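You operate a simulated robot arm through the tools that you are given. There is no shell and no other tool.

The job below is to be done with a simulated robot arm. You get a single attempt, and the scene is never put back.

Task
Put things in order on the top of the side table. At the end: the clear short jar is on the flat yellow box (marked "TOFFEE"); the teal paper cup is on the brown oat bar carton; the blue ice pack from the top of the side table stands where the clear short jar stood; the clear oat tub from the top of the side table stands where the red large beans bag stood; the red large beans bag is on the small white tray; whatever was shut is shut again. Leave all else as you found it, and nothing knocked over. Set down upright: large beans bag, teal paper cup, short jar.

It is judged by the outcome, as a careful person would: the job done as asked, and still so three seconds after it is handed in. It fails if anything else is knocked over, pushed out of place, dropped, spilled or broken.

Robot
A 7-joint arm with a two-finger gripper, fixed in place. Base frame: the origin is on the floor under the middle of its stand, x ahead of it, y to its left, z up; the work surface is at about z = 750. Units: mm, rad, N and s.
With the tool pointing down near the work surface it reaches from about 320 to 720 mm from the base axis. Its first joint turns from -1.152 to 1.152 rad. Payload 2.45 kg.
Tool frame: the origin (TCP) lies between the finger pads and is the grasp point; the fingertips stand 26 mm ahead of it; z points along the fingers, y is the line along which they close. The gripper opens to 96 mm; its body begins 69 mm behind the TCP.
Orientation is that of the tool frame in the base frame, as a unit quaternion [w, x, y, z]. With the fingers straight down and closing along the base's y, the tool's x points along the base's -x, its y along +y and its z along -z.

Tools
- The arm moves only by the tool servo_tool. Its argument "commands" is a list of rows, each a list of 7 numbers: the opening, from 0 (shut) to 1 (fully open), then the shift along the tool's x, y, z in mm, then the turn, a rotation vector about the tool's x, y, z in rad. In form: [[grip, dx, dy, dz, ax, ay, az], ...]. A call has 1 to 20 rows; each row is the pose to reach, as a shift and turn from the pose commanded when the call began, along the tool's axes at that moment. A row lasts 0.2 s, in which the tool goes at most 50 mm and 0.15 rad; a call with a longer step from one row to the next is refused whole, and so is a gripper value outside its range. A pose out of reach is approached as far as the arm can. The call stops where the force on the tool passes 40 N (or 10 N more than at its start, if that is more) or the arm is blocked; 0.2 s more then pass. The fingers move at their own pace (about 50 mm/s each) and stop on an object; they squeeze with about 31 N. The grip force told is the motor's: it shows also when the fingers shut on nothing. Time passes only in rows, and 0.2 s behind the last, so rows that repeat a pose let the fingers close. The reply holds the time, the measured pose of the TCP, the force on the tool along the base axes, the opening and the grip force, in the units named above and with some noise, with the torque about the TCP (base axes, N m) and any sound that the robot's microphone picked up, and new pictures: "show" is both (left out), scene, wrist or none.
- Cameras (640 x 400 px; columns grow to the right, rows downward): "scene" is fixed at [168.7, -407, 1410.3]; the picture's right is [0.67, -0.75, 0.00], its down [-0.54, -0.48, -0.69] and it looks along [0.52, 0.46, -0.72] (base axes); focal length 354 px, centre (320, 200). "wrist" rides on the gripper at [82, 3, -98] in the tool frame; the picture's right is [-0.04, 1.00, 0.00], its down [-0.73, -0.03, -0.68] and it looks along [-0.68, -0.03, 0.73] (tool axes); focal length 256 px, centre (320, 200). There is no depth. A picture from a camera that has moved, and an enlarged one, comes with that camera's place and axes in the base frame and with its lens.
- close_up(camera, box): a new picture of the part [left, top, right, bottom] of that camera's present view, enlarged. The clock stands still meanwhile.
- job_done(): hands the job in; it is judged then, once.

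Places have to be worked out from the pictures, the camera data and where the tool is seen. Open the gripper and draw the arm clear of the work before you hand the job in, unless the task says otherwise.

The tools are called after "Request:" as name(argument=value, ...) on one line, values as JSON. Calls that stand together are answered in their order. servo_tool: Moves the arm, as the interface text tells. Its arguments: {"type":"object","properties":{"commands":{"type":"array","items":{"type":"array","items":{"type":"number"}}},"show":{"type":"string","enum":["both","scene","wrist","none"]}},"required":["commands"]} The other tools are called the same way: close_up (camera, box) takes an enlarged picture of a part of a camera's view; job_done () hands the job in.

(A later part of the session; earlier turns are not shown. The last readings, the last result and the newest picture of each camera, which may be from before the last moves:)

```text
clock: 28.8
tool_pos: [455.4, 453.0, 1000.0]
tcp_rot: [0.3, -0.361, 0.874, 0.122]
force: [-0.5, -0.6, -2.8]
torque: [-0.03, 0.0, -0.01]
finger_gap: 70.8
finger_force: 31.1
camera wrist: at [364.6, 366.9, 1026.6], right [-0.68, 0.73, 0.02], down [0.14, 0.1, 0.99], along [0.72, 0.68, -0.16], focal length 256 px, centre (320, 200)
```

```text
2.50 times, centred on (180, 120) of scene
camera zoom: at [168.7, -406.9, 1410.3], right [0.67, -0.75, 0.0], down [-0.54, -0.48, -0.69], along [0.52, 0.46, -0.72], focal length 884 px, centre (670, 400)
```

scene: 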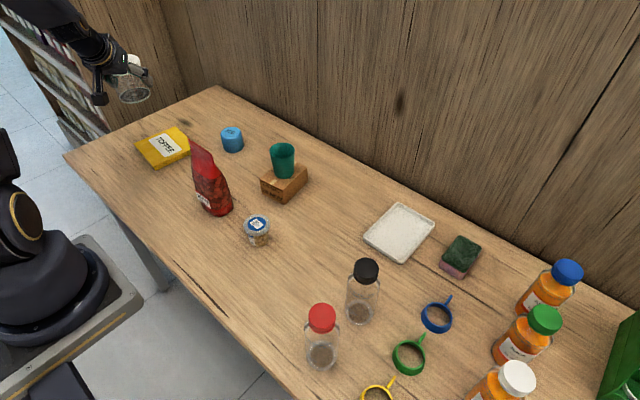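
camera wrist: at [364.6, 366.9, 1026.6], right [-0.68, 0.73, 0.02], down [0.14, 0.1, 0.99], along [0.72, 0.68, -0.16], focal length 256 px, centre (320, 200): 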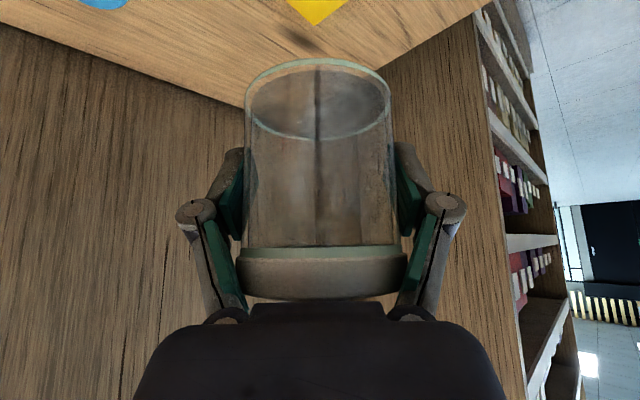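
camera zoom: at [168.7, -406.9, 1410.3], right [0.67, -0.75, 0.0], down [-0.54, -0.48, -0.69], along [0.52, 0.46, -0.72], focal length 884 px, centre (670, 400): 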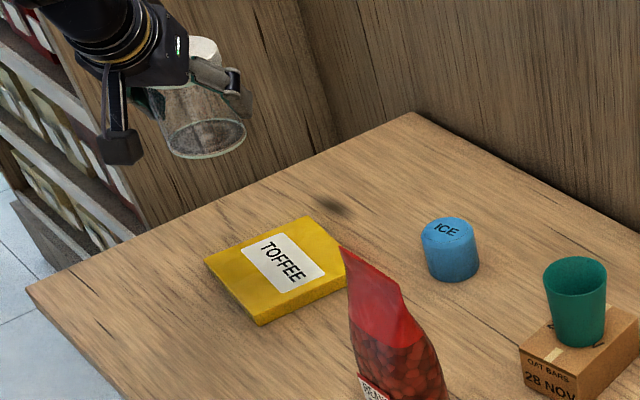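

Toffee box corners recomputed: centre ≈ (490, 488), matching the earlier estimate. I move over it and lower to z≈830, leaving ~20 mm under the jar.

Request:
servo_tool(commands=[[0.6, -18.6, 0, 14.5, 0, 0, 0], [0.6, -37.2, -0.3, 28.9, 0, 0, 0], [0.6, -18.8, -0.3, 52.6, 0, 0, 0], [0.6, 5.7, -0.3, 84.2, 0, 0, 0], [0.6, 30.2, -0.3, 115.8, 0, 0, 0], [0.6, 51.7, -0.3, 143.4, 0, 0, 0], [0.6, 67, -0.3, 163.2, 0, 0, 0], [0.6, 67, -0.3, 163.2, 0, 0, 0]])

Request:
close_up(camera="scene", box=[100, 80, 220, 190])

```text
clock: 30.6
tool_pos: [488.8, 486.6, 829.0]
tcp_rot: [0.3, -0.361, 0.874, 0.124]
force: [0.0, -0.6, -3.5]
torque: [0.02, -0.03, 0.0]
finger_gap: 70.9
finger_force: 31.0
camera wrist: at [398.5, 400.1, 856.3], right [-0.68, 0.73, 0.02], down [0.14, 0.09, 0.99], along [0.72, 0.68, -0.16], focal length 256 px, centre (320, 200)
```

scene: 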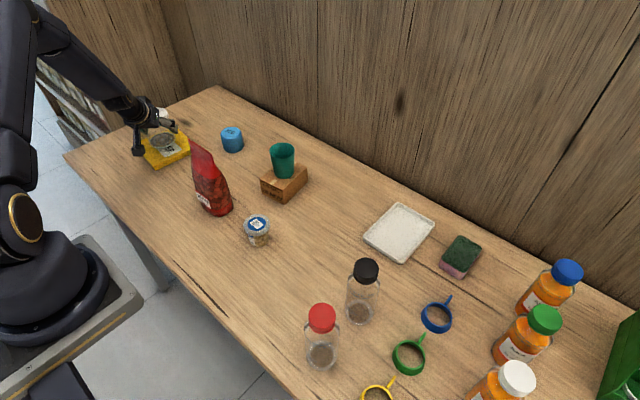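
wrist: 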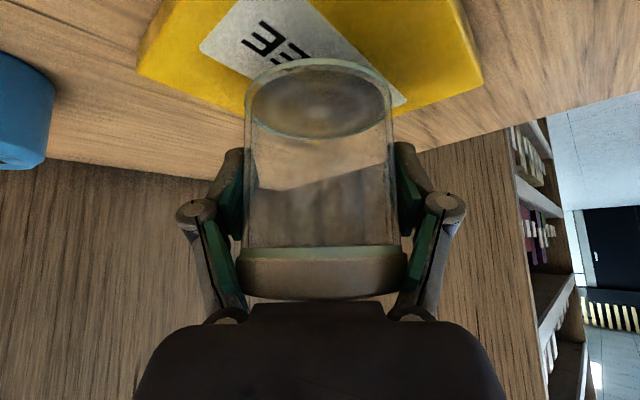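

```text
3.64 times, centred on (160, 135) of scene
camera zoom: at [168.7, -406.9, 1410.3], right [0.67, -0.75, 0.0], down [-0.54, -0.48, -0.69], along [0.52, 0.46, -0.72], focal length 1286 px, centre (902, 436)
```

zoom: 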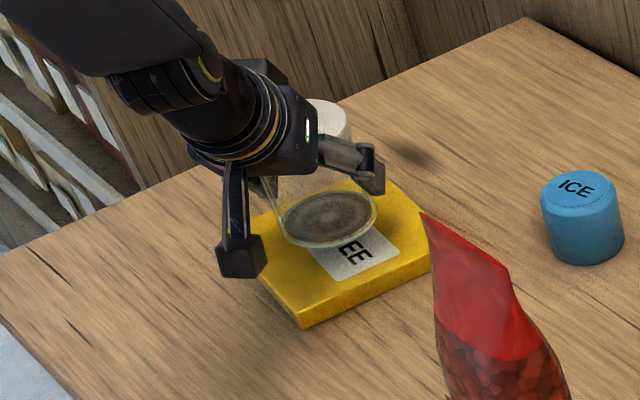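

The jar hovers over the middle of the box. I lower to about z=814 and then in small steps while watching the force.

Request:
servo_tool(commands=[[0.6, 3, 0, 4, 0, 0, 0], [0.6, 6.1, 0, 7.9, 0, 0, 0], [0.6, 9.2, 0, 11.9, 0, 0, 0], [0.6, 9.2, 0, 11.9, 0, 0, 0]], show="none")

```text
clock: 31.6
tool_pos: [488.8, 486.5, 814.9]
tcp_rot: [0.299, -0.361, 0.875, 0.124]
force: [0.2, 0.2, -2.3]
torque: [0.01, 0.01, -0.02]
finger_gap: 70.7
finger_force: 31.4
```

No contact yet (z≈815). I go down 3 mm more, in 1 mm steps.

Request:
servo_tool(commands=[[0.6, 0.6, 0, 0.8, 0, 0, 0], [0.6, 1.2, 0, 1.6, 0, 0, 0], [0.6, 1.8, 0, 2.4, 0, 0, 0], [0.6, 1.8, 0, 2.4, 0, 0, 0]], show="none")

```text
clock: 32.6
tool_pos: [488.3, 484.0, 811.9]
tcp_rot: [0.299, -0.36, 0.875, 0.123]
force: [0.1, 0.0, -2.6]
torque: [-0.02, 0.0, -0.03]
finger_gap: 71.1
finger_force: 30.6
```

Request:
servo_tool(commands=[[0.6, 0.6, 0, 0.8, 0, 0, 0], [0.6, 1.2, 0, 1.6, 0, 0, 0], [0.6, 1.8, 0, 2.4, 0, 0, 0], [0.6, 1.8, 0, 2.4, 0, 0, 0]], show="none")

```text
clock: 33.6
tool_pos: [489.7, 485.5, 811.6]
tcp_rot: [0.301, -0.36, 0.874, 0.124]
force: [-2.1, -2.8, 13.6]
torque: [-0.37, 0.21, 0.01]
finger_gap: 70.9
finger_force: 30.7
```

Contact felt (≈14 N). I ease off about 1 mm and open the gripper slowly.

Request:
servo_tool(commands=[[0.6, -0.5, 0, -0.7, 0, 0, 0], [0.72, -0.5, 0, -0.7, 0, 0, 0], [0.8, -0.5, 0, -0.7, 0, 0, 0], [0.9, -0.5, 0, -0.7, 0, 0, 0], [1, -0.5, 0, -0.7, 0, 0, 0], [1, -0.5, 0, -0.7, 0, 0, 0], [1, -0.5, 0, -0.7, 0, 0, 0]])

Request:
close_up(camera="scene", box=[100, 80, 220, 190])

```text
clock: 35.2
tool_pos: [489.1, 484.8, 808.9]
tcp_rot: [0.299, -0.361, 0.875, 0.124]
force: [0.4, 0.3, 0.5]
torque: [-0.02, 0.04, 0.02]
finger_gap: 95.9
finger_force: 0.0
camera wrist: at [399.1, 399.2, 837.6], right [-0.68, 0.73, 0.02], down [0.14, 0.09, 0.99], along [0.72, 0.68, -0.16], focal length 256 px, centre (320, 200)
```

scene: 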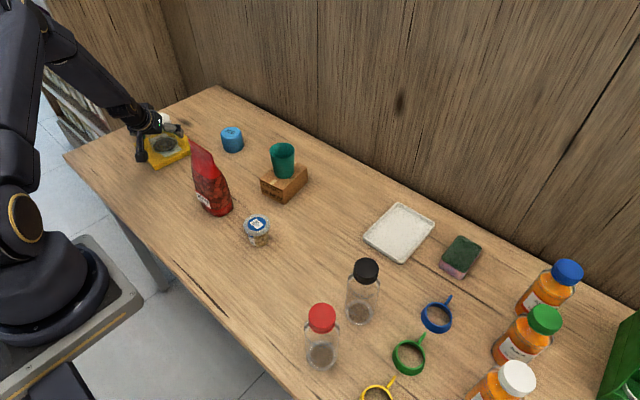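
wrist: 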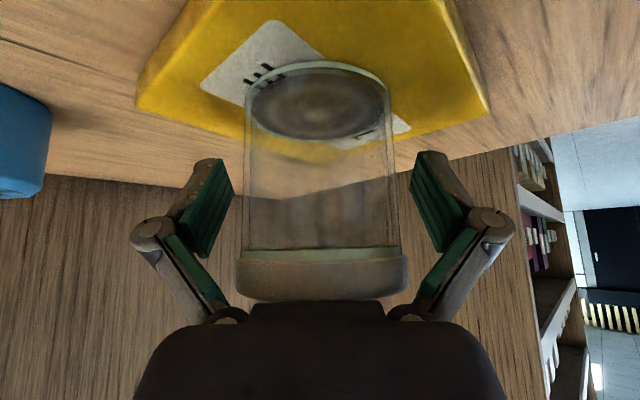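

```text
3.64 times, centred on (160, 135) of scene
camera zoom: at [168.7, -407.0, 1410.3], right [0.67, -0.75, 0.0], down [-0.54, -0.48, -0.69], along [0.52, 0.46, -0.72], focal length 1286 px, centre (902, 436)
```

zoom: 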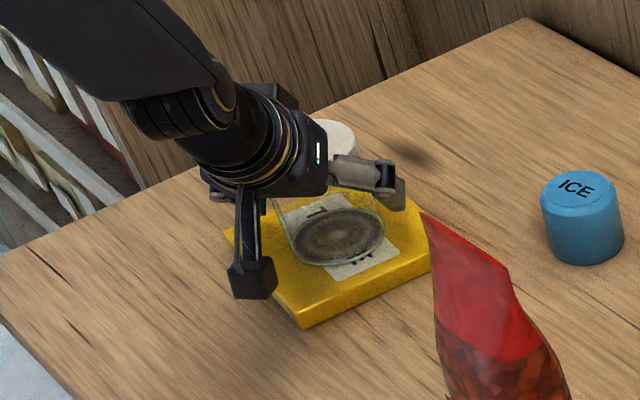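

The jar stands centred on the toffee box with its lid on. I retract straight up and then go over toward the ice pack with a smaller tilt.

Request:
servo_tool(commands=[[1, -9.2, 0, -11.9, 0, 0, 0], [1, -30.7, 0, -39.5, 0, 0, 0], [1, -61.3, 0, -79, 0, 0, 0], [1, -92, 0, -118.5, 0, 0, 0], [1, -85.6, -30.7, -117.4, 0.0221, 0.0513, 0.0398], [1, -79.2, -61.3, -116.2, 0.0442, 0.1027, 0.0796], [1, -72.8, -92, -115.1, 0.0664, 0.154, 0.1194], [1, -66.3, -122.6, -114, 0.0885, 0.2053, 0.1592], [1, -59.9, -153.3, -112.8, 0.1106, 0.2567, 0.199], [1, -53.5, -183.9, -111.7, 0.1327, 0.308, 0.2388], [1, -53.5, -183.9, -111.7, 0.1327, 0.308, 0.2388]])

Request:
close_up(camera="scene", box=[100, 80, 260, 190])

```text
clock: 37.6
tool_pos: [600.7, 337.2, 930.9]
tcp_rot: [0.168, -0.249, 0.953, 0.043]
force: [0.2, -0.3, -0.9]
torque: [0.0, -0.01, -0.01]
finger_gap: 96.4
finger_force: 0.0
camera wrist: at [503.0, 286.1, 995.7], right [-0.45, 0.89, 0.01], down [0.41, 0.2, 0.89], along [0.79, 0.41, -0.46], focal length 256 px, centre (320, 200)
```

scene: 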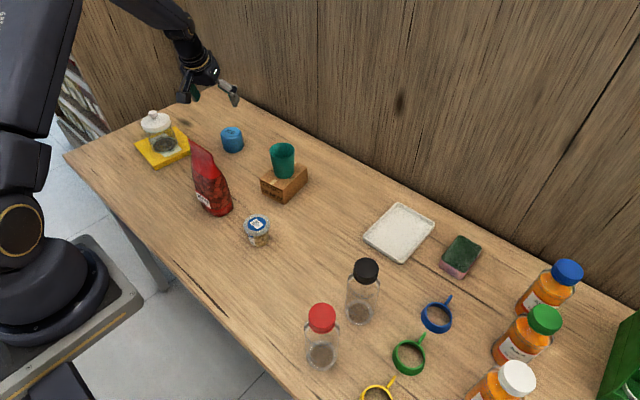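
wrist: 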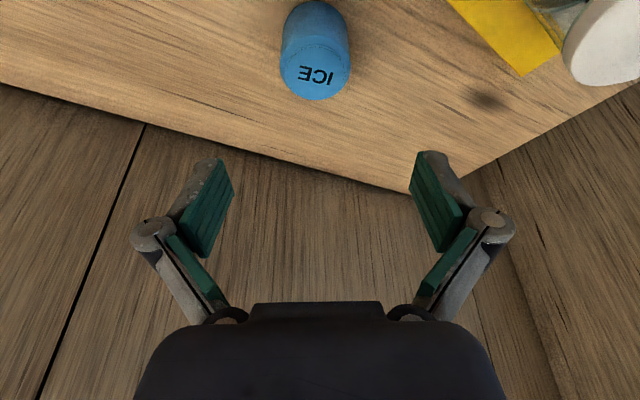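

```text
3.64 times, centred on (180, 135) of scene
camera zoom: at [168.7, -407.0, 1410.3], right [0.67, -0.75, 0.0], down [-0.54, -0.48, -0.69], along [0.52, 0.46, -0.72], focal length 1286 px, centre (829, 436)
```

zoom: 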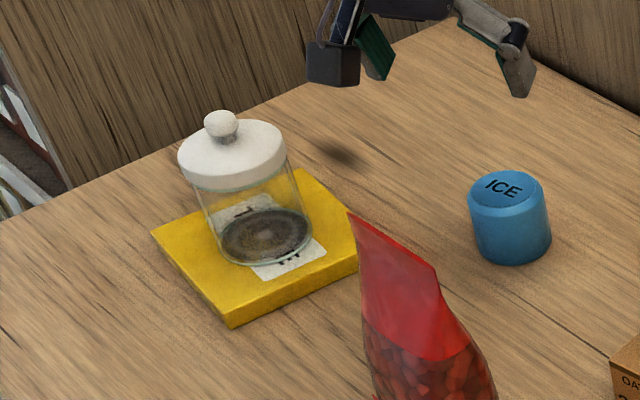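

The jar looks right. I zoom the wrist view on the ice pack to fix its position.

Request:
close_up(camera="wrist", box=[240, 0, 400, 120])

```text
3.33 times, centred on (320, 60) of wrist
camera zoom: at [503.0, 286.1, 995.7], right [-0.45, 0.89, 0.01], down [0.41, 0.2, 0.89], along [0.79, 0.41, -0.46], focal length 853 px, centre (320, 667)
```

zoom: 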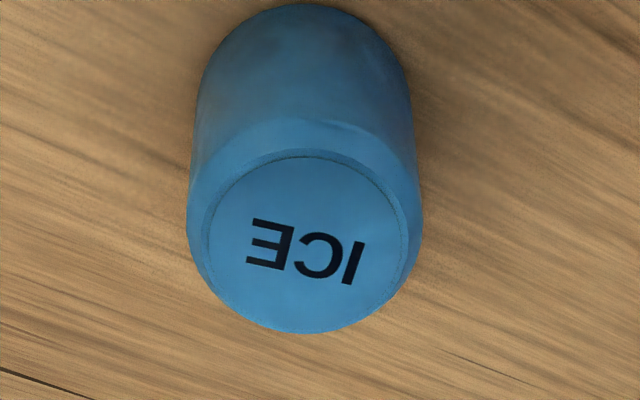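

The ice pack is at about (633, 352), 60 mm wide, 50 mm tall. I move over it with the 20° tilt and descend to z≈783 with fingers on both sides.

Request:
servo_tool(commands=[[1, -6.7, -1.3, 34.4, 0, 0, 0], [1, -13.4, -2.6, 68.7, 0, 0, 0], [1, -3.2, -2.6, 96.9, 0, 0, 0], [1, 7.1, -2.6, 125.1, 0, 0, 0], [1, 13.9, -2.6, 143.9, 0, 0, 0], [1, 16.6, -2.6, 151.4, 0, 0, 0], [1, 16.6, -2.6, 151.4, 0, 0, 0]])

```text
clock: 39.2
tool_pos: [634.2, 351.9, 782.9]
tcp_rot: [0.169, -0.248, 0.953, 0.043]
force: [0.1, -0.7, 0.1]
torque: [0.0, -0.02, -0.01]
finger_gap: 95.7
finger_force: 0.1
camera wrist: at [535.4, 300.7, 847.9], right [-0.45, 0.89, 0.01], down [0.41, 0.2, 0.89], along [0.79, 0.41, -0.46], focal length 256 px, centre (320, 200)
```

scene: 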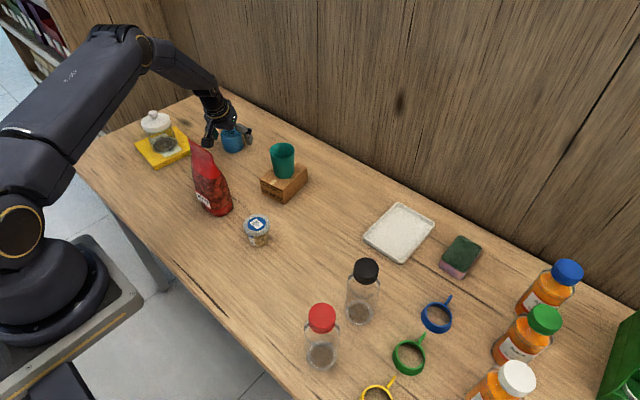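
wrist: 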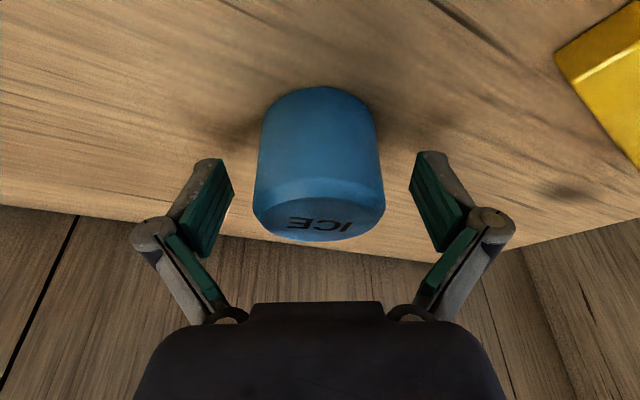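

The ice pack is centred between the pads. I close on it.

Request:
servo_tool(commands=[[0.85, 0, 0, 0, 0, 0, 0], [0.75, 0, 0, 0, 0, 0, 0], [0.65, 0, 0, 0, 0, 0, 0], [0.5, 0, 0, 0, 0, 0, 0], [0.45, 0, 0, 0, 0, 0, 0], [0.45, 0, 0, 0, 0, 0, 0], [0.45, 0, 0, 0, 0, 0, 0]], show="wrist")

```text
clock: 40.8
tool_pos: [633.7, 352.0, 783.9]
tcp_rot: [0.169, -0.248, 0.953, 0.042]
force: [-1.6, -0.7, 3.0]
torque: [-0.08, 0.08, 0.01]
finger_gap: 58.8
finger_force: 30.5
camera wrist: at [535.4, 300.6, 848.3], right [-0.45, 0.89, 0.01], down [0.41, 0.2, 0.89], along [0.79, 0.41, -0.46], focal length 256 px, centre (320, 200)
```

wrist: 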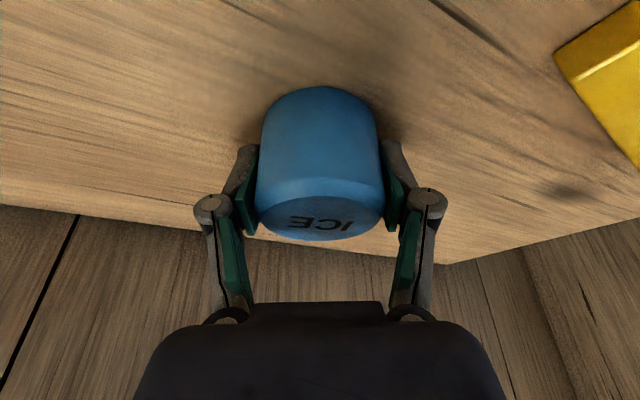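

Held at 58.8 mm. I lift straight up to z≈970 and carry it on an arc above the cup and carton to over the jar's old place (573, -50).

Request:
servo_tool(commands=[[0.45, -6.8, 0, -18.8, 0, 0, 0], [0.45, -20.5, 0, -56.4, 0, 0, 0], [0.45, -35.9, 0, -98.7, 0, 0, 0], [0.45, -51.3, 0, -141, 0, 0, 0], [0.45, -63.6, 0, -174.8, 0, 0, 0], [0.45, -48.4, -41.5, -180.2, 0.0188, 0, 0.0517], [0.45, -30.8, -81.8, -186.6, 0.0376, 0, 0.1034], [0.45, -11.1, -120, -193.7, 0.0564, 0, 0.1551], [0.45, 10.5, -156, -201.5, 0.0752, 0, 0.2068], [0.45, 33.8, -189.7, -210, 0.094, 0, 0.2585], [0.45, 58.7, -221.1, -219, 0.1128, 0, 0.3102], [0.45, 85.1, -250, -228.5, 0.1316, 0, 0.3619], [0.45, 112.6, -276.4, -238.4, 0.1504, 0, 0.4136], [0.45, 141.2, -300.2, -248.9, 0.1692, 0, 0.4653], [0.45, 170.5, -321.4, -259.5, 0.188, 0, 0.517], [0.45, 170.5, -321.4, -259.5, 0.188, 0, 0.517]])

```text
clock: 44.2
tool_pos: [572.6, -50.0, 970.1]
tcp_rot: [0.175, 0.019, 0.984, -0.003]
force: [-0.3, 0.6, -1.9]
torque: [0.02, 0.0, -0.01]
finger_gap: 59.1
finger_force: 31.2
camera wrist: at [463.7, -43.3, 1034.3], right [0.08, 1.0, 0.01], down [0.45, -0.05, 0.89], along [0.89, -0.06, -0.46], focal length 256 px, centre (320, 200)
```

scene: 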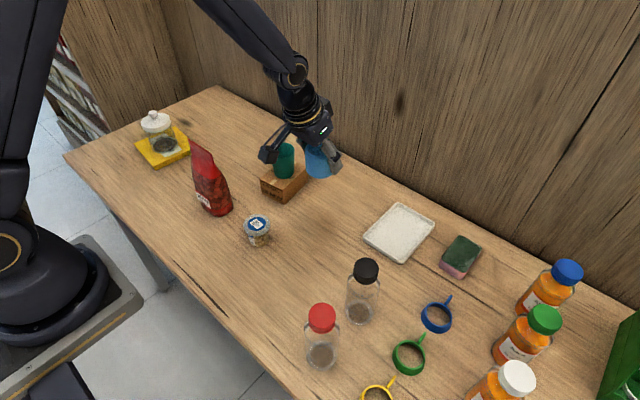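
wrist: 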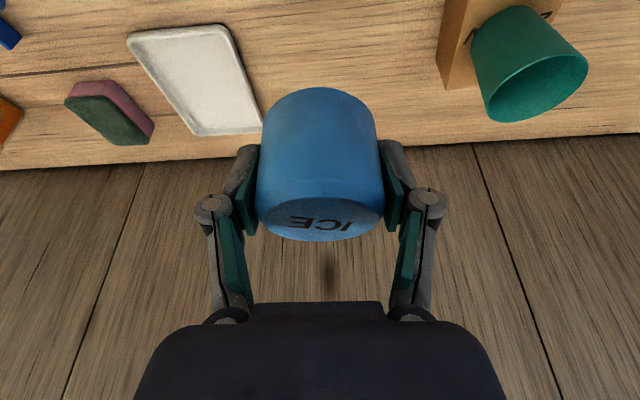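

Over the old jar place. I lower vertically to just above the table.

Request:
servo_tool(commands=[[0.45, 13.8, 0, 37.6, 0, 0, 0], [0.45, 29.3, 0, 79.8, 0, 0, 0], [0.45, 44.8, 0, 122, 0, 0, 0], [0.45, 56.8, 0, 155, 0, 0, 0], [0.45, 62.7, 0, 171, 0, 0, 0], [0.45, 62.7, 0, 171, 0, 0, 0]])

Request:
close_up(camera="scene", box=[230, 130, 390, 250])

```text
clock: 45.6
tool_pos: [572.6, -49.1, 787.1]
tcp_rot: [0.174, 0.02, 0.985, -0.003]
force: [-0.6, -0.2, -1.3]
torque: [0.05, 0.01, 0.0]
finger_gap: 58.8
finger_force: 31.0
camera wrist: at [463.5, -42.4, 851.5], right [0.08, 1.0, 0.01], down [0.45, -0.05, 0.89], along [0.89, -0.06, -0.46], focal length 256 px, centre (320, 200)
```

scene: 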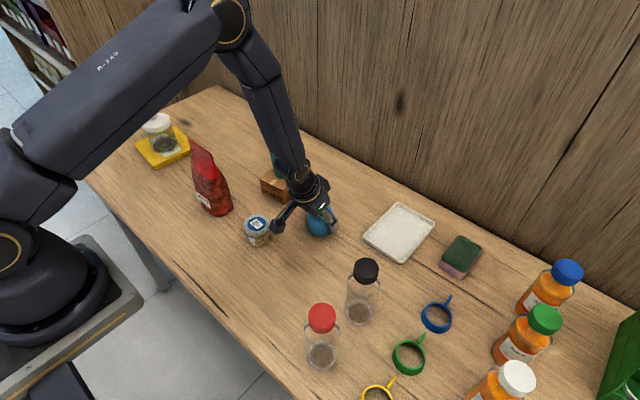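
wrist: 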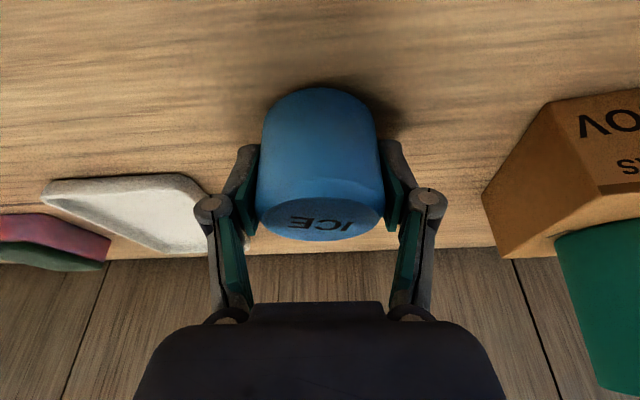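

```text
3.33 times, centred on (310, 190) of scene
camera zoom: at [168.7, -407.0, 1410.3], right [0.67, -0.75, 0.0], down [-0.54, -0.48, -0.69], along [0.52, 0.46, -0.72], focal length 1179 px, centre (353, 233)
```

zoom: 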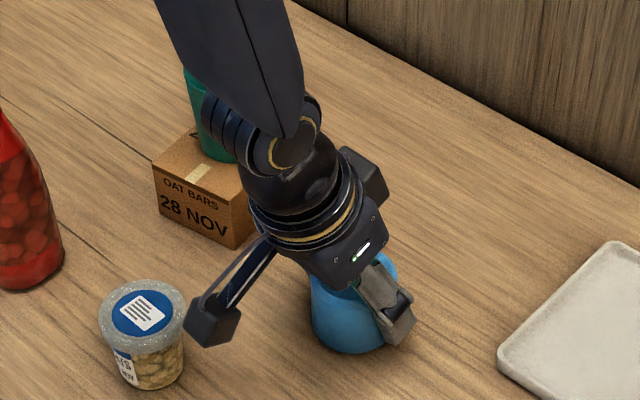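

The ice pack sits over the spot, about 3–4 mm above the table. I lower in 1 mm steps.

Request:
servo_tool(commands=[[0.45, 0.35, 0, 1, 0, 0, 0], [0.45, 0.7, 0, 2, 0, 0, 0], [0.45, 1.05, 0, 3, 0, 0, 0], [0.45, 1.4, 0, 4, 0, 0, 0], [0.45, 1.4, 0, 4, 0, 0, 0]], show="none")

```text
clock: 46.8
tool_pos: [573.7, -50.2, 783.8]
tcp_rot: [0.176, 0.019, 0.984, -0.004]
force: [-5.8, 3.6, 19.0]
torque: [0.09, 0.23, -0.01]
finger_gap: 59.0
finger_force: 31.0
```

Contact with the table (19 N). I ease off 1.3 mm and open.

Request:
servo_tool(commands=[[0.45, -0.45, 0, -1.3, 0, 0, 0], [0.6, -0.45, 0, -1.3, 0, 0, 0], [0.7, -0.45, 0, -1.3, 0, 0, 0], [0.85, -0.45, 0, -1.3, 0, 0, 0], [1, -0.45, 0, -1.3, 0, 0, 0], [1, -0.45, 0, -1.3, 0, 0, 0], [1, -0.45, 0, -1.3, 0, 0, 0]], show="wrist")

```text
clock: 48.4
tool_pos: [571.8, -49.9, 783.6]
tcp_rot: [0.175, 0.02, 0.984, -0.003]
force: [-0.6, 0.5, -0.1]
torque: [0.0, 0.0, -0.02]
finger_gap: 95.8
finger_force: 0.1
camera wrist: at [462.7, -43.0, 847.8], right [0.08, 1.0, 0.01], down [0.45, -0.05, 0.89], along [0.89, -0.06, -0.46], focal length 256 px, centre (320, 200)
```

wrist: 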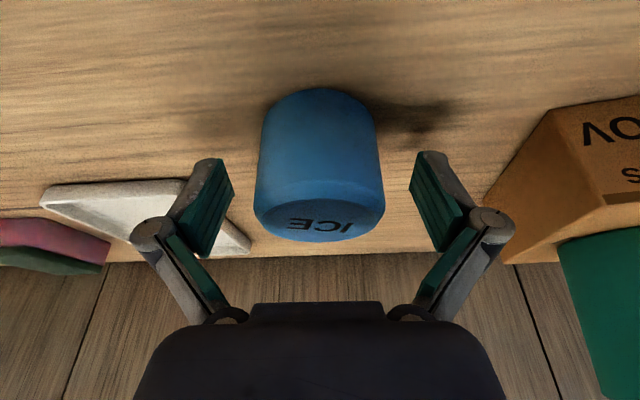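

The ice pack stands at the jar's old place. I retract upward, level the tool, and head toward the bag.

Request:
servo_tool(commands=[[1, -6.9, 0, -18.8, 0, 0, 0], [1, -22.4, 0, -61, 0, 0, 0], [1, -39.6, 0, -108, 0, 0, 0], [1, -53.4, 0, -145.5, 0, 0, 0], [1, -58.6, 0, -159.6, 0, 0, 0], [1, -39.5, 21.5, -182.6, 0, 0.088, 0], [1, -20.4, 43, -205.5, 0, 0.176, 0], [1, -1.4, 64.6, -228.5, 0, 0.264, 0], [1, 17.7, 86.1, -251.5, 0, 0.352, 0], [1, 17.7, 86.1, -251.5, 0, 0.352, 0]])

Request:
close_up(camera="scene", box=[120, 100, 360, 260])

```text
clock: 50.6
tool_pos: [474.2, 40.0, 1013.1]
tcp_rot: [-0.001, 0.019, 1.0, 0.0]
force: [-0.8, -0.1, -0.1]
torque: [-0.01, 0.0, 0.04]
finger_gap: 96.0
finger_force: 0.0
camera wrist: at [393.6, 46.5, 1112.1], right [0.08, 1.0, 0.0], down [0.73, -0.06, 0.68], along [0.68, -0.05, -0.74], focal length 256 px, centre (320, 200)
```

scene: 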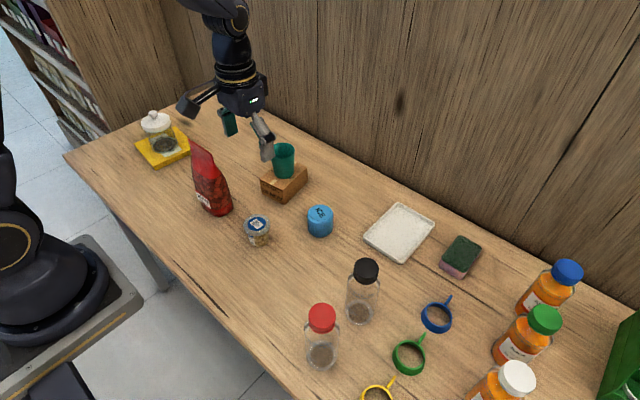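
wrist: 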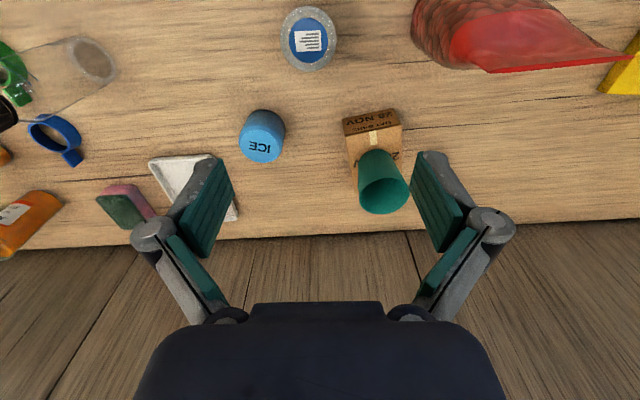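

```text
2.50 times, centred on (240, 180) of scene
camera zoom: at [168.7, -407.0, 1410.3], right [0.67, -0.75, 0.0], down [-0.54, -0.48, -0.69], along [0.52, 0.46, -0.72], focal length 884 px, centre (520, 250)
```

zoom: 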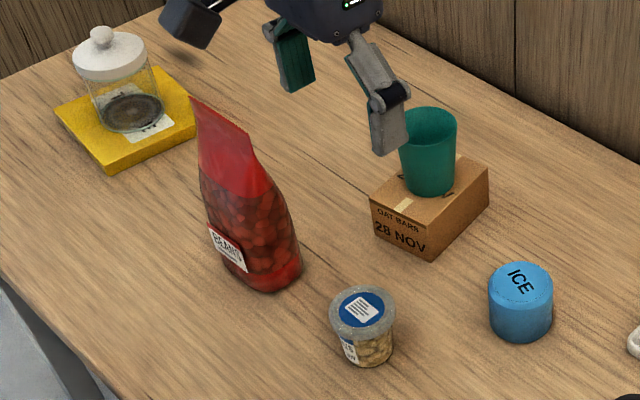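

All placed items look right. Now the bag: I turn the tool so its fingers will close across the bag's thin (x) direction, with the camera on the near side looking at the bag edge-on.

Request:
servo_tool(commands=[[1, 2.1, 4.5, 4, 0, 0, -0.138], [1, 4.2, 9, 8, 0, 0, -0.276], [1, 6.3, 13.5, 12, 0, 0, -0.414], [1, 8.3, 18, 16, 0, 0, -0.553], [1, 10.4, 22.5, 20, 0, 0, -0.691], [1, 12.5, 27, 24, 0, 0, -0.829], [1, 14.6, 31.5, 28, 0, 0, -0.967], [1, 16.7, 36, 32, 0, 0, -1.105], [1, 18.8, 40.5, 36, 0, 0, -1.243], [1, 20.8, 45, 40, 0, 0, -1.382], [1, 22.9, 49.5, 44, 0, 0, -1.52], [1, 25, 54, 48, 0, 0, -1.658], [1, 25, 54, 48, 0, 0, -1.658]])

Request:
close_up(camera="wrist", box=[220, 0, 420, 220])

```text
clock: 53.4
tool_pos: [450.4, 94.6, 965.4]
tcp_rot: [0.001, 0.724, -0.69, -0.001]
force: [0.1, -0.6, -0.3]
torque: [-0.03, 0.01, 0.0]
finger_gap: 96.0
finger_force: 0.0
camera wrist: at [452.4, 12.8, 1063.7], right [-1.0, -0.01, 0.0], down [-0.01, 0.73, 0.68], along [-0.01, 0.68, -0.73], focal length 256 px, centre (320, 200)
```

scene: 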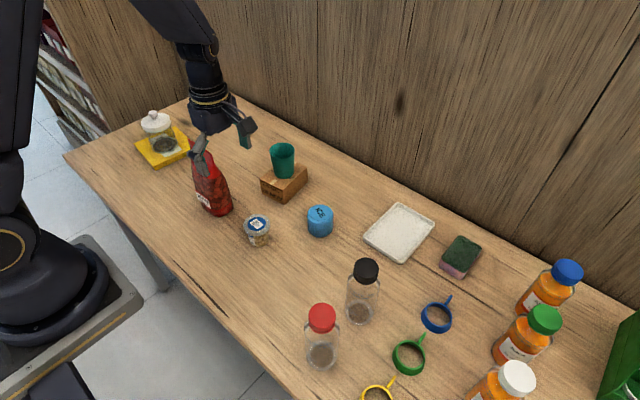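
wrist: 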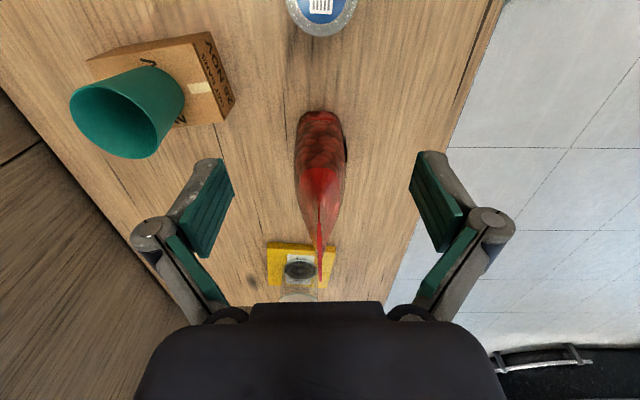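

```text
1.82 times, centred on (320, 110) of wrist
camera zoom: at [452.4, 12.8, 1063.7], right [-1.0, -0.01, 0.0], down [-0.01, 0.73, 0.68], along [-0.01, 0.68, -0.73], focal length 465 px, centre (320, 364)
```

zoom: 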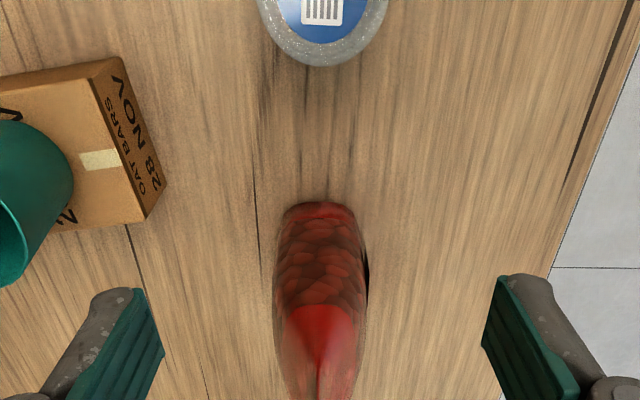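

I zoom on the bag's header to see its thickness and seam line.

Request:
close_up(camera="wrist", box=[270, 100, 370, 300])

Request:
close_up(camera="scene", box=[170, 110, 270, 230])

```text
2.00 times, centred on (320, 200) of wrist
camera zoom: at [452.4, 12.8, 1063.7], right [-1.0, -0.01, 0.0], down [-0.01, 0.73, 0.68], along [-0.01, 0.68, -0.73], focal length 512 px, centre (320, 200)
```

zoom: 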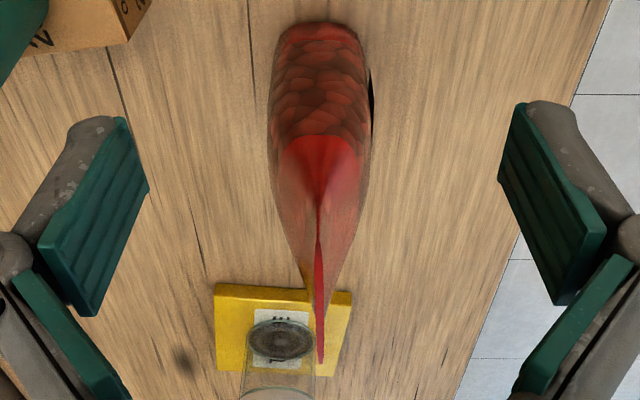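

```text
3.33 times, centred on (220, 170) of scene
camera zoom: at [168.7, -407.0, 1410.3], right [0.67, -0.75, 0.0], down [-0.54, -0.48, -0.69], along [0.52, 0.46, -0.72], focal length 1179 px, centre (653, 300)
```

zoom: 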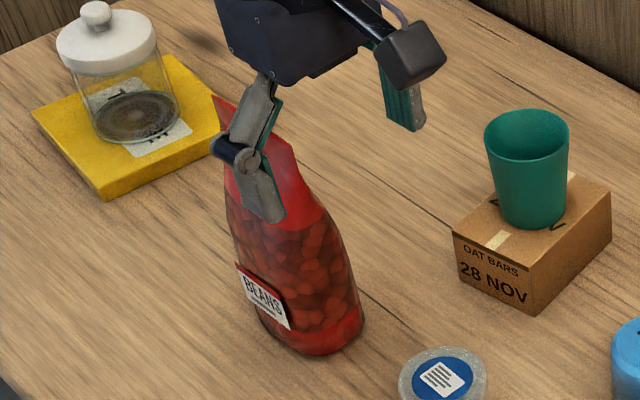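

The header is a wedge: ≈50 mm thick at z=850, ≈23 mm at 907, seam at 947, centred at x≈450, running along y. I move over its middle and descend so the pads straddle the header with the palm clear of the seam.

Request:
servo_tool(commands=[[1, -32, -1.5, 0, 0, 0, 0], [1, -63, -3, 0, 0, 0, 0], [1, -94.9, -4.6, 0, 0, 0, 0], [1, -94.9, -4.6, 25, 0, 0, 0], [1, -94.9, -4.6, 50, 0, 0, 0], [1, -94.9, -4.6, 68, 0, 0, 0], [1, -94.9, -4.6, 75, 0, 0, 0], [1, -94.9, -4.6, 75, 0, 0, 0]])

Request:
close_up(camera="scene", box=[150, 80, 270, 230])

```text
clock: 55.2
tool_pos: [451.6, 189.1, 892.2]
tcp_rot: [0.001, 0.723, -0.69, -0.001]
force: [0.0, 0.6, 0.5]
torque: [-0.01, -0.01, -0.05]
finger_gap: 96.2
finger_force: 0.0
camera wrist: at [452.3, 107.9, 990.0], right [-1.0, -0.01, 0.0], down [0.0, 0.73, 0.68], along [-0.01, 0.68, -0.73], focal length 256 px, centre (320, 200)
```

scene: 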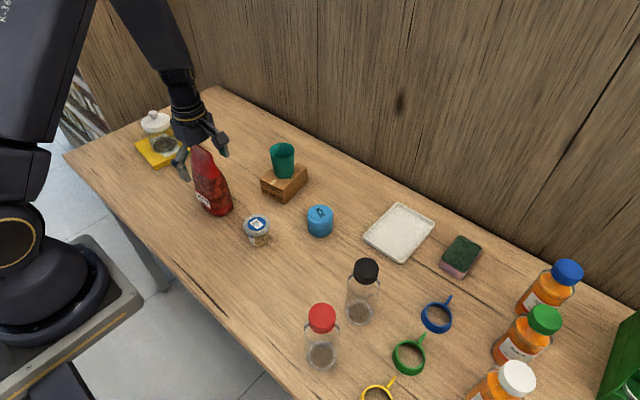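
wrist: 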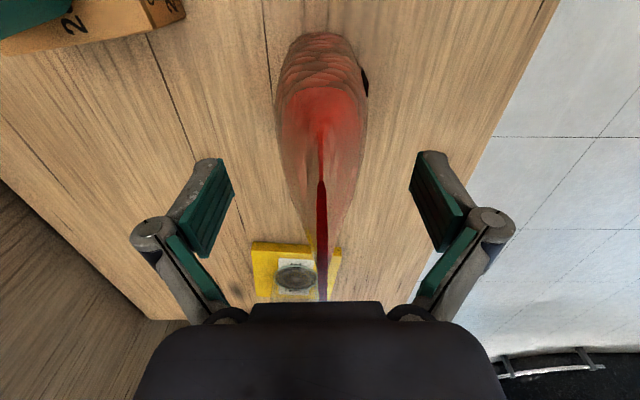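

```text
2.67 times, centred on (210, 155) of scene
camera zoom: at [168.7, -407.0, 1410.3], right [0.67, -0.75, 0.0], down [-0.54, -0.48, -0.69], along [0.52, 0.46, -0.72], focal length 943 px, centre (613, 320)
```

zoom: 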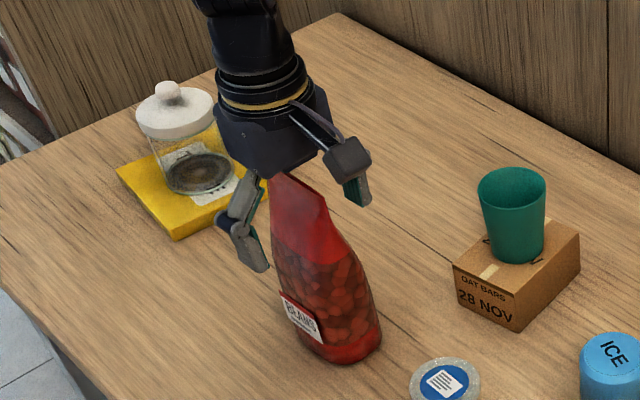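

The seam is centred between the pads, no contact. I close on the header.

Request:
servo_tool(commands=[[0.8, 0, 0, 0, 0, 0, 0], [0.6, 0, 0, 0, 0, 0, 0], [0.4, 0, 0, 0, 0, 0, 0], [0.2, 0, 0, 0, 0, 0, 0], [0.1, 0, 0, 0, 0, 0, 0], [0.1, 0, 0, 0, 0, 0, 0], [0.1, 0, 0, 0, 0, 0, 0], [0.1, 0, 0, 0, 0, 0, 0]])

Request:
close_up(camera="scene", box=[150, 80, 270, 230])

```text
clock: 57.0
tool_pos: [449.8, 189.7, 893.1]
tcp_rot: [0.001, 0.724, -0.69, 0.0]
force: [-1.5, -0.9, 5.0]
torque: [-0.13, 0.04, 0.0]
finger_gap: 42.0
finger_force: 30.9
camera wrist: at [452.3, 107.8, 990.3], right [-1.0, -0.01, 0.0], down [0.0, 0.73, 0.68], along [-0.01, 0.68, -0.73], focal length 256 px, centre (320, 200)
```

scene: 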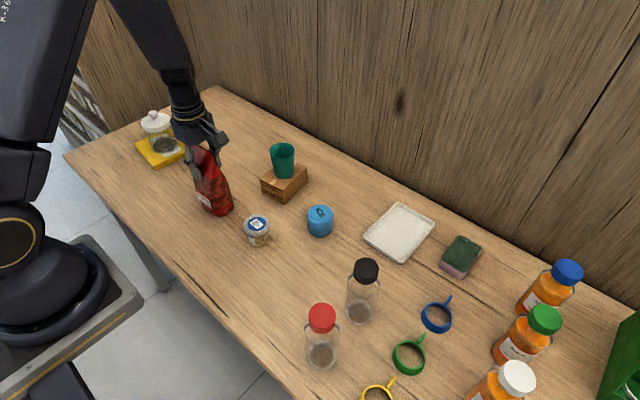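
wrist: 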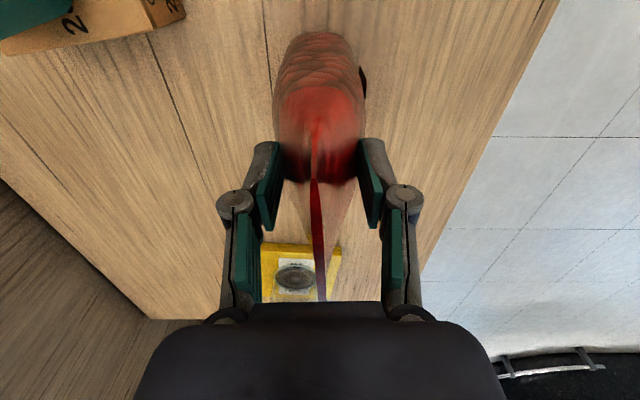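

```text
2.67 times, centred on (210, 155) of scene
camera zoom: at [168.6, -407.0, 1410.3], right [0.67, -0.75, 0.0], down [-0.54, -0.48, -0.69], along [0.52, 0.46, -0.72], focal length 943 px, centre (613, 320)
```

zoom: 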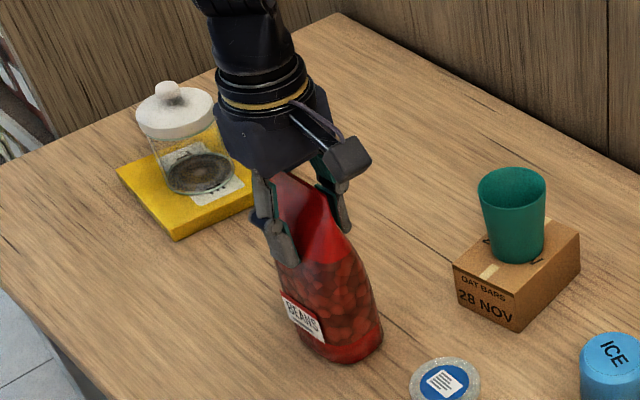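

Gripped at 42 mm with 31 N on the header. I lift slowly 15 mm to test whether it holds.

Request:
servo_tool(commands=[[0.1, 0, 0, -3, 0, 0, 0], [0.1, 0, 0, -8, 0, 0, 0], [0.1, 0, 0, -15, 0, 0, 0], [0.1, 0, 0, -15, 0, 0, 0], [0.1, 0, 0, -15, 0, 0, 0]])

Request:
close_up(camera="scene", box=[150, 80, 270, 230])

```text
clock: 58.2
tool_pos: [451.0, 189.4, 906.5]
tcp_rot: [0.0, 0.724, -0.69, -0.001]
force: [0.1, 0.2, -2.1]
torque: [-0.01, 0.02, 0.01]
finger_gap: 42.4
finger_force: 30.6
camera wrist: at [451.1, 107.9, 1004.2], right [-1.0, -0.01, 0.0], down [0.0, 0.73, 0.68], along [-0.01, 0.68, -0.73], focal length 256 px, centre (320, 200)
```

scene: 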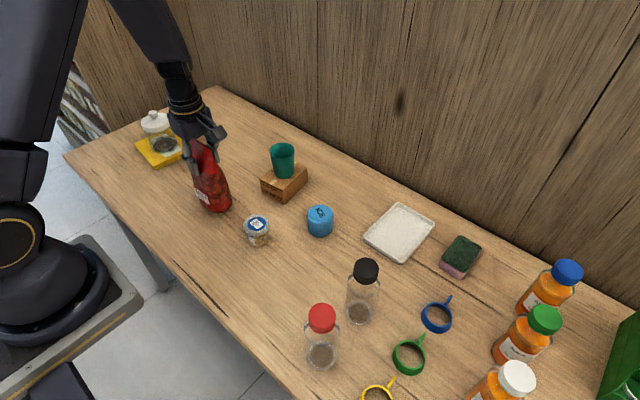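
wrist: 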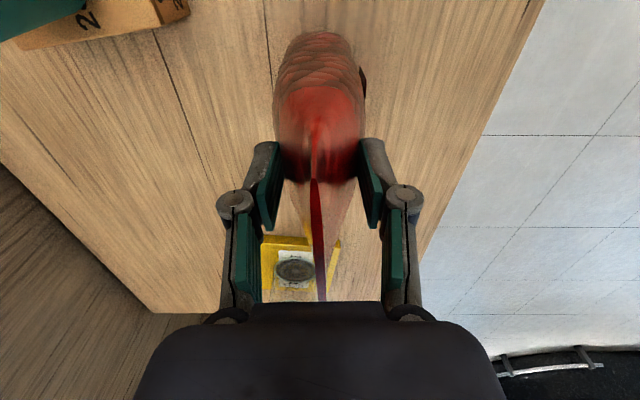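

```text
2.67 times, centred on (210, 155) of scene
camera zoom: at [168.7, -407.0, 1410.3], right [0.67, -0.75, 0.0], down [-0.54, -0.48, -0.69], along [0.52, 0.46, -0.72], focal length 943 px, centre (613, 320)
```

zoom: 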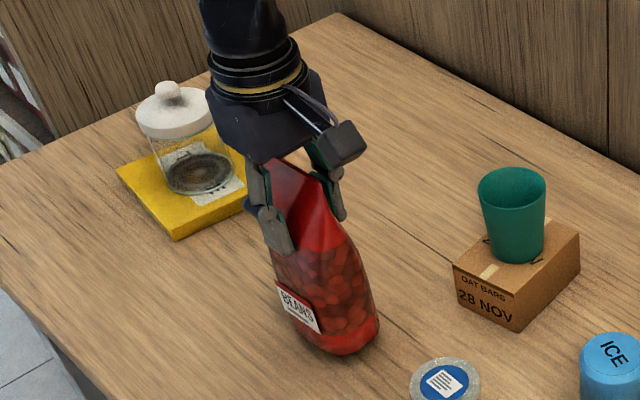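

The bag is lifted and hangs upright (about 2 N). I raise it, carry it over to the tray, and turn it 90° so its wide side lies along the tray's long side.

Request:
servo_tool(commands=[[0.1, 0, 0, -25, 0, 0, 0], [0.1, 0, 0, -65, 0, 0, 0], [0.1, 0, 0, -105, 0, 0, 0], [0.1, 0, 0, -133.5, 0, 0, 0], [0.1, 26.4, -13.5, -133.5, 0, 0, 0.108], [0.1, 52.9, -27, -133.5, 0, 0, 0.216], [0.1, 79.3, -40.4, -133.5, 0, 0, 0.324], [0.1, 105.8, -53.9, -133.5, 0, 0, 0.432], [0.1, 132.2, -67.4, -133.5, 0, 0, 0.54], [0.1, 158.6, -80.9, -133.5, 0, 0, 0.648], [0.1, 185.1, -94.4, -133.5, 0, 0, 0.756], [0.1, 211.5, -107.8, -133.5, 0, 0, 0.864], [0.1, 238, -121.3, -133.5, 0, 0, 0.972], [0.1, 264.4, -134.8, -133.5, 0, 0, 1.08], [0.1, 290.8, -148.3, -133.5, 0, 0, 1.188], [0.1, 317.3, -161.8, -133.5, 0, 0, 1.296], [0.1, 343.7, -175.2, -120, 0, 0, 1.404], [0.1, 370.2, -188.7, -100, 0, 0, 1.512], [0.1, 396.6, -202.2, -80, 0, 0, 1.62], [0.1, 396.6, -202.2, -80, 0, 0, 1.62]])

Request:
close_up(camera="scene", box=[300, 80, 500, 290])

```text
clock: 62.4
tool_pos: [672.7, -196.5, 984.2]
tcp_rot: [-0.001, 0.001, 1.0, 0.0]
force: [-0.6, 0.3, -2.2]
torque: [0.02, 0.01, -0.01]
finger_gap: 42.4
finger_force: 31.1
camera wrist: at [591.8, -193.3, 1082.1], right [0.04, 1.0, 0.0], down [0.73, -0.03, 0.68], along [0.68, -0.03, -0.74], focal length 256 px, centre (320, 200)
```

scene: 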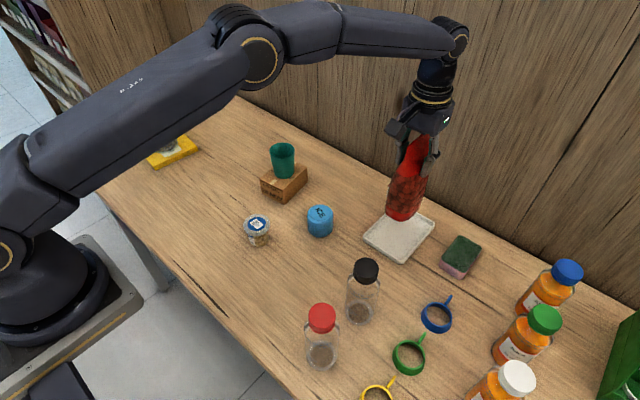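
wrist: 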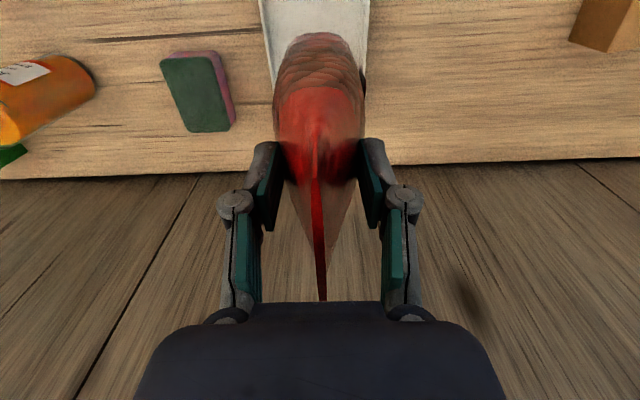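

```text
1.90 times, centred on (400, 185) of scene
camera zoom: at [168.7, -407.0, 1410.3], right [0.67, -0.75, 0.0], down [-0.54, -0.48, -0.69], along [0.52, 0.46, -0.72], focal length 674 px, centre (168, 229)
```

zoom: 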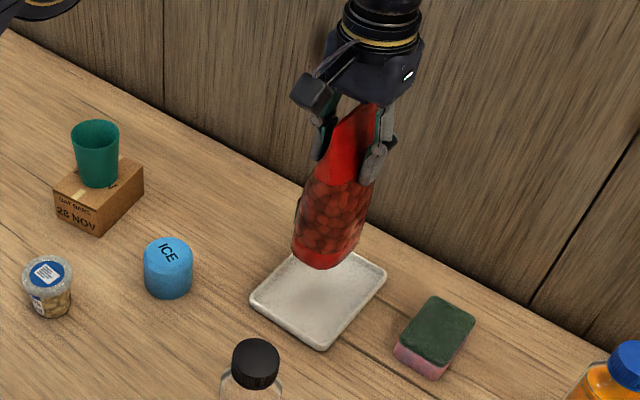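

The bag is above the tray and well aligned (tray y-centre ≈ -198). I lower to about 15 mm above the tray and check.

Request:
servo_tool(commands=[[0.1, 0, -1, 20, 0, 0, 0], [0.1, 0, -1.5, 42, 0, 0, 0], [0.1, 0, -1.5, 60, 0, 0, 0], [0.1, 0, -1.5, 69, 0, 0, 0], [0.1, 0, -1.5, 69, 0, 0, 0]])

Request:
close_up(camera="scene", box=[320, 120, 480, 280])

```text
clock: 63.6
tool_pos: [670.3, -198.9, 916.3]
tcp_rot: [-0.002, 0.001, 1.0, 0.0]
force: [0.9, 1.2, -2.1]
torque: [-0.03, 0.01, 0.01]
finger_gap: 42.0
finger_force: 30.8
camera wrist: at [589.5, -195.4, 1014.4], right [0.04, 1.0, 0.0], down [0.73, -0.03, 0.68], along [0.68, -0.03, -0.74], focal length 256 px, centre (320, 200)
```

scene: 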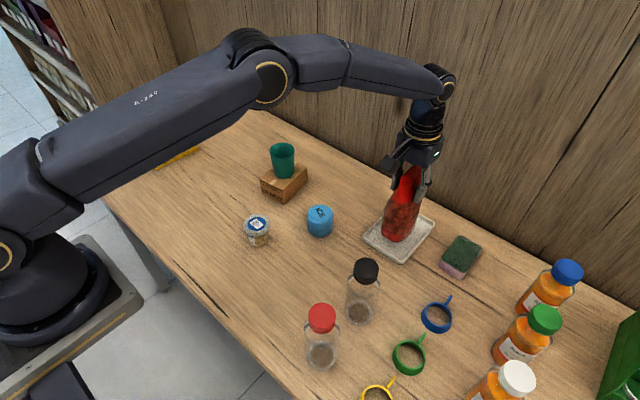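
wrist: 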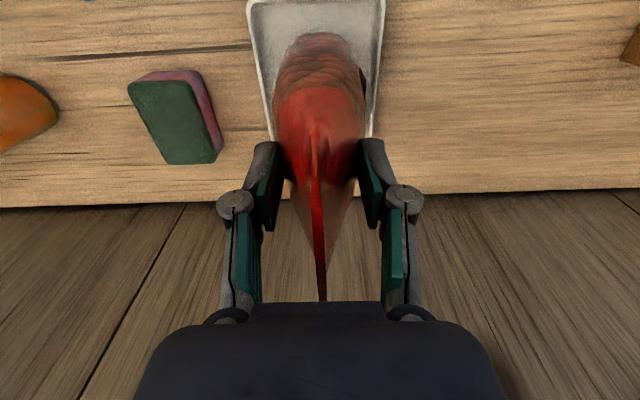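

```text
2.50 times, centred on (400, 200) of scene
camera zoom: at [168.7, -407.0, 1410.3], right [0.67, -0.75, 0.0], down [-0.54, -0.48, -0.69], along [0.52, 0.46, -0.72], focal length 884 px, centre (120, 200)
```

zoom: 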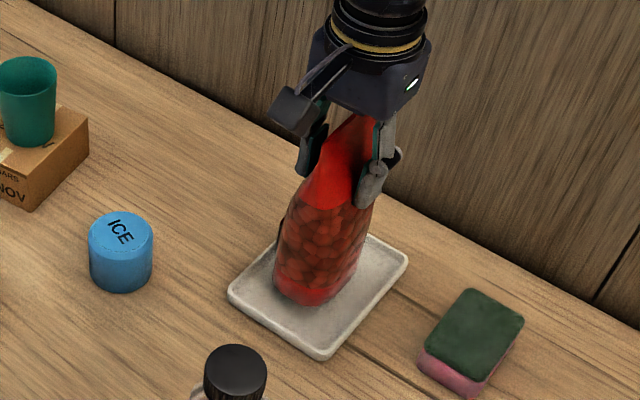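

Bag is inside the tray outline. I lower another 12 mm, then in 1 mm steps.

Request:
servo_tool(commands=[[0.1, 0, 0, 4, 0, 0, 0], [0.1, 0, 0, 8, 0, 0, 0], [0.1, 0, 0, 11, 0, 0, 0], [0.1, 0, 0, 12, 0, 0, 0], [0.1, 0, 0, 12, 0, 0, 0]], show="none")

Request:
servo_tool(commands=[[0.1, 0, 0, 1, 0, 0, 0], [0.1, 0, 0, 2, 0, 0, 0], [0.1, 0, 0, 3, 0, 0, 0], [0.1, 0, 0, 3, 0, 0, 0]], show="none")

```text
clock: 64.8
tool_pos: [670.6, -198.4, 904.5]
tcp_rot: [-0.001, 0.001, 1.0, 0.001]
force: [-0.4, -0.2, -1.2]
torque: [0.03, -0.03, 0.01]
finger_gap: 42.2
finger_force: 31.4
```

```text
clock: 65.8
tool_pos: [670.3, -199.5, 900.6]
tcp_rot: [-0.001, 0.001, 1.0, -0.001]
force: [0.5, 0.3, -1.9]
torque: [0.0, -0.04, -0.01]
finger_gap: 41.8
finger_force: 30.7
```

No contact yet at z≈901. I continue 3 mm in 1 mm steps.

Request:
servo_tool(commands=[[0.1, 0, 0, 1, 0, 0, 0], [0.1, 0, 0, 2, 0, 0, 0], [0.1, 0, 0, 3, 0, 0, 0], [0.1, 0, 0, 3, 0, 0, 0]], show="none")

```text
clock: 66.8
tool_pos: [670.4, -198.5, 898.3]
tcp_rot: [-0.001, 0.001, 1.0, 0.0]
force: [-0.4, 0.3, -2.5]
torque: [0.01, 0.01, -0.01]
finger_gap: 42.0
finger_force: 31.2
```

Request:
servo_tool(commands=[[0.1, 0, 0, 1, 0, 0, 0], [0.1, 0, 0, 2, 0, 0, 0], [0.1, 0, 0, 3, 0, 0, 0], [0.1, 0, 0, 3, 0, 0, 0]], show="both")

```text
clock: 67.8
tool_pos: [671.9, -198.7, 896.7]
tcp_rot: [0.0, 0.002, 1.0, 0.0]
force: [-2.4, 0.5, 6.6]
torque: [0.22, 0.16, 0.03]
finger_gap: 41.9
finger_force: 31.1
camera wrist: at [590.2, -195.7, 995.0], right [0.04, 1.0, 0.0], down [0.73, -0.03, 0.68], along [0.68, -0.03, -0.73], focal length 256 px, centre (320, 200)
```

scene: 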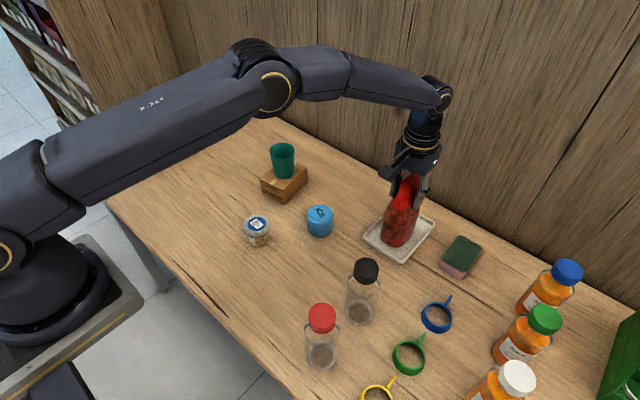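
wrist: 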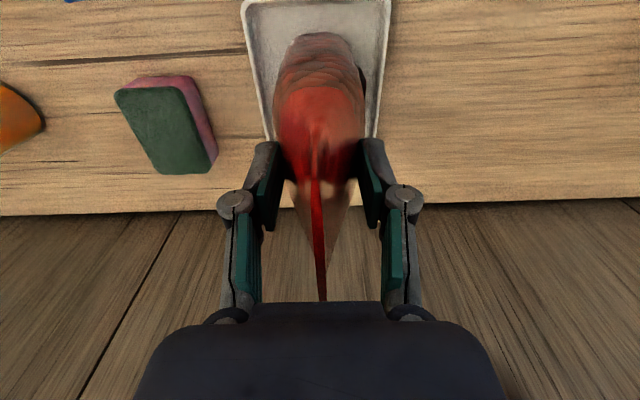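

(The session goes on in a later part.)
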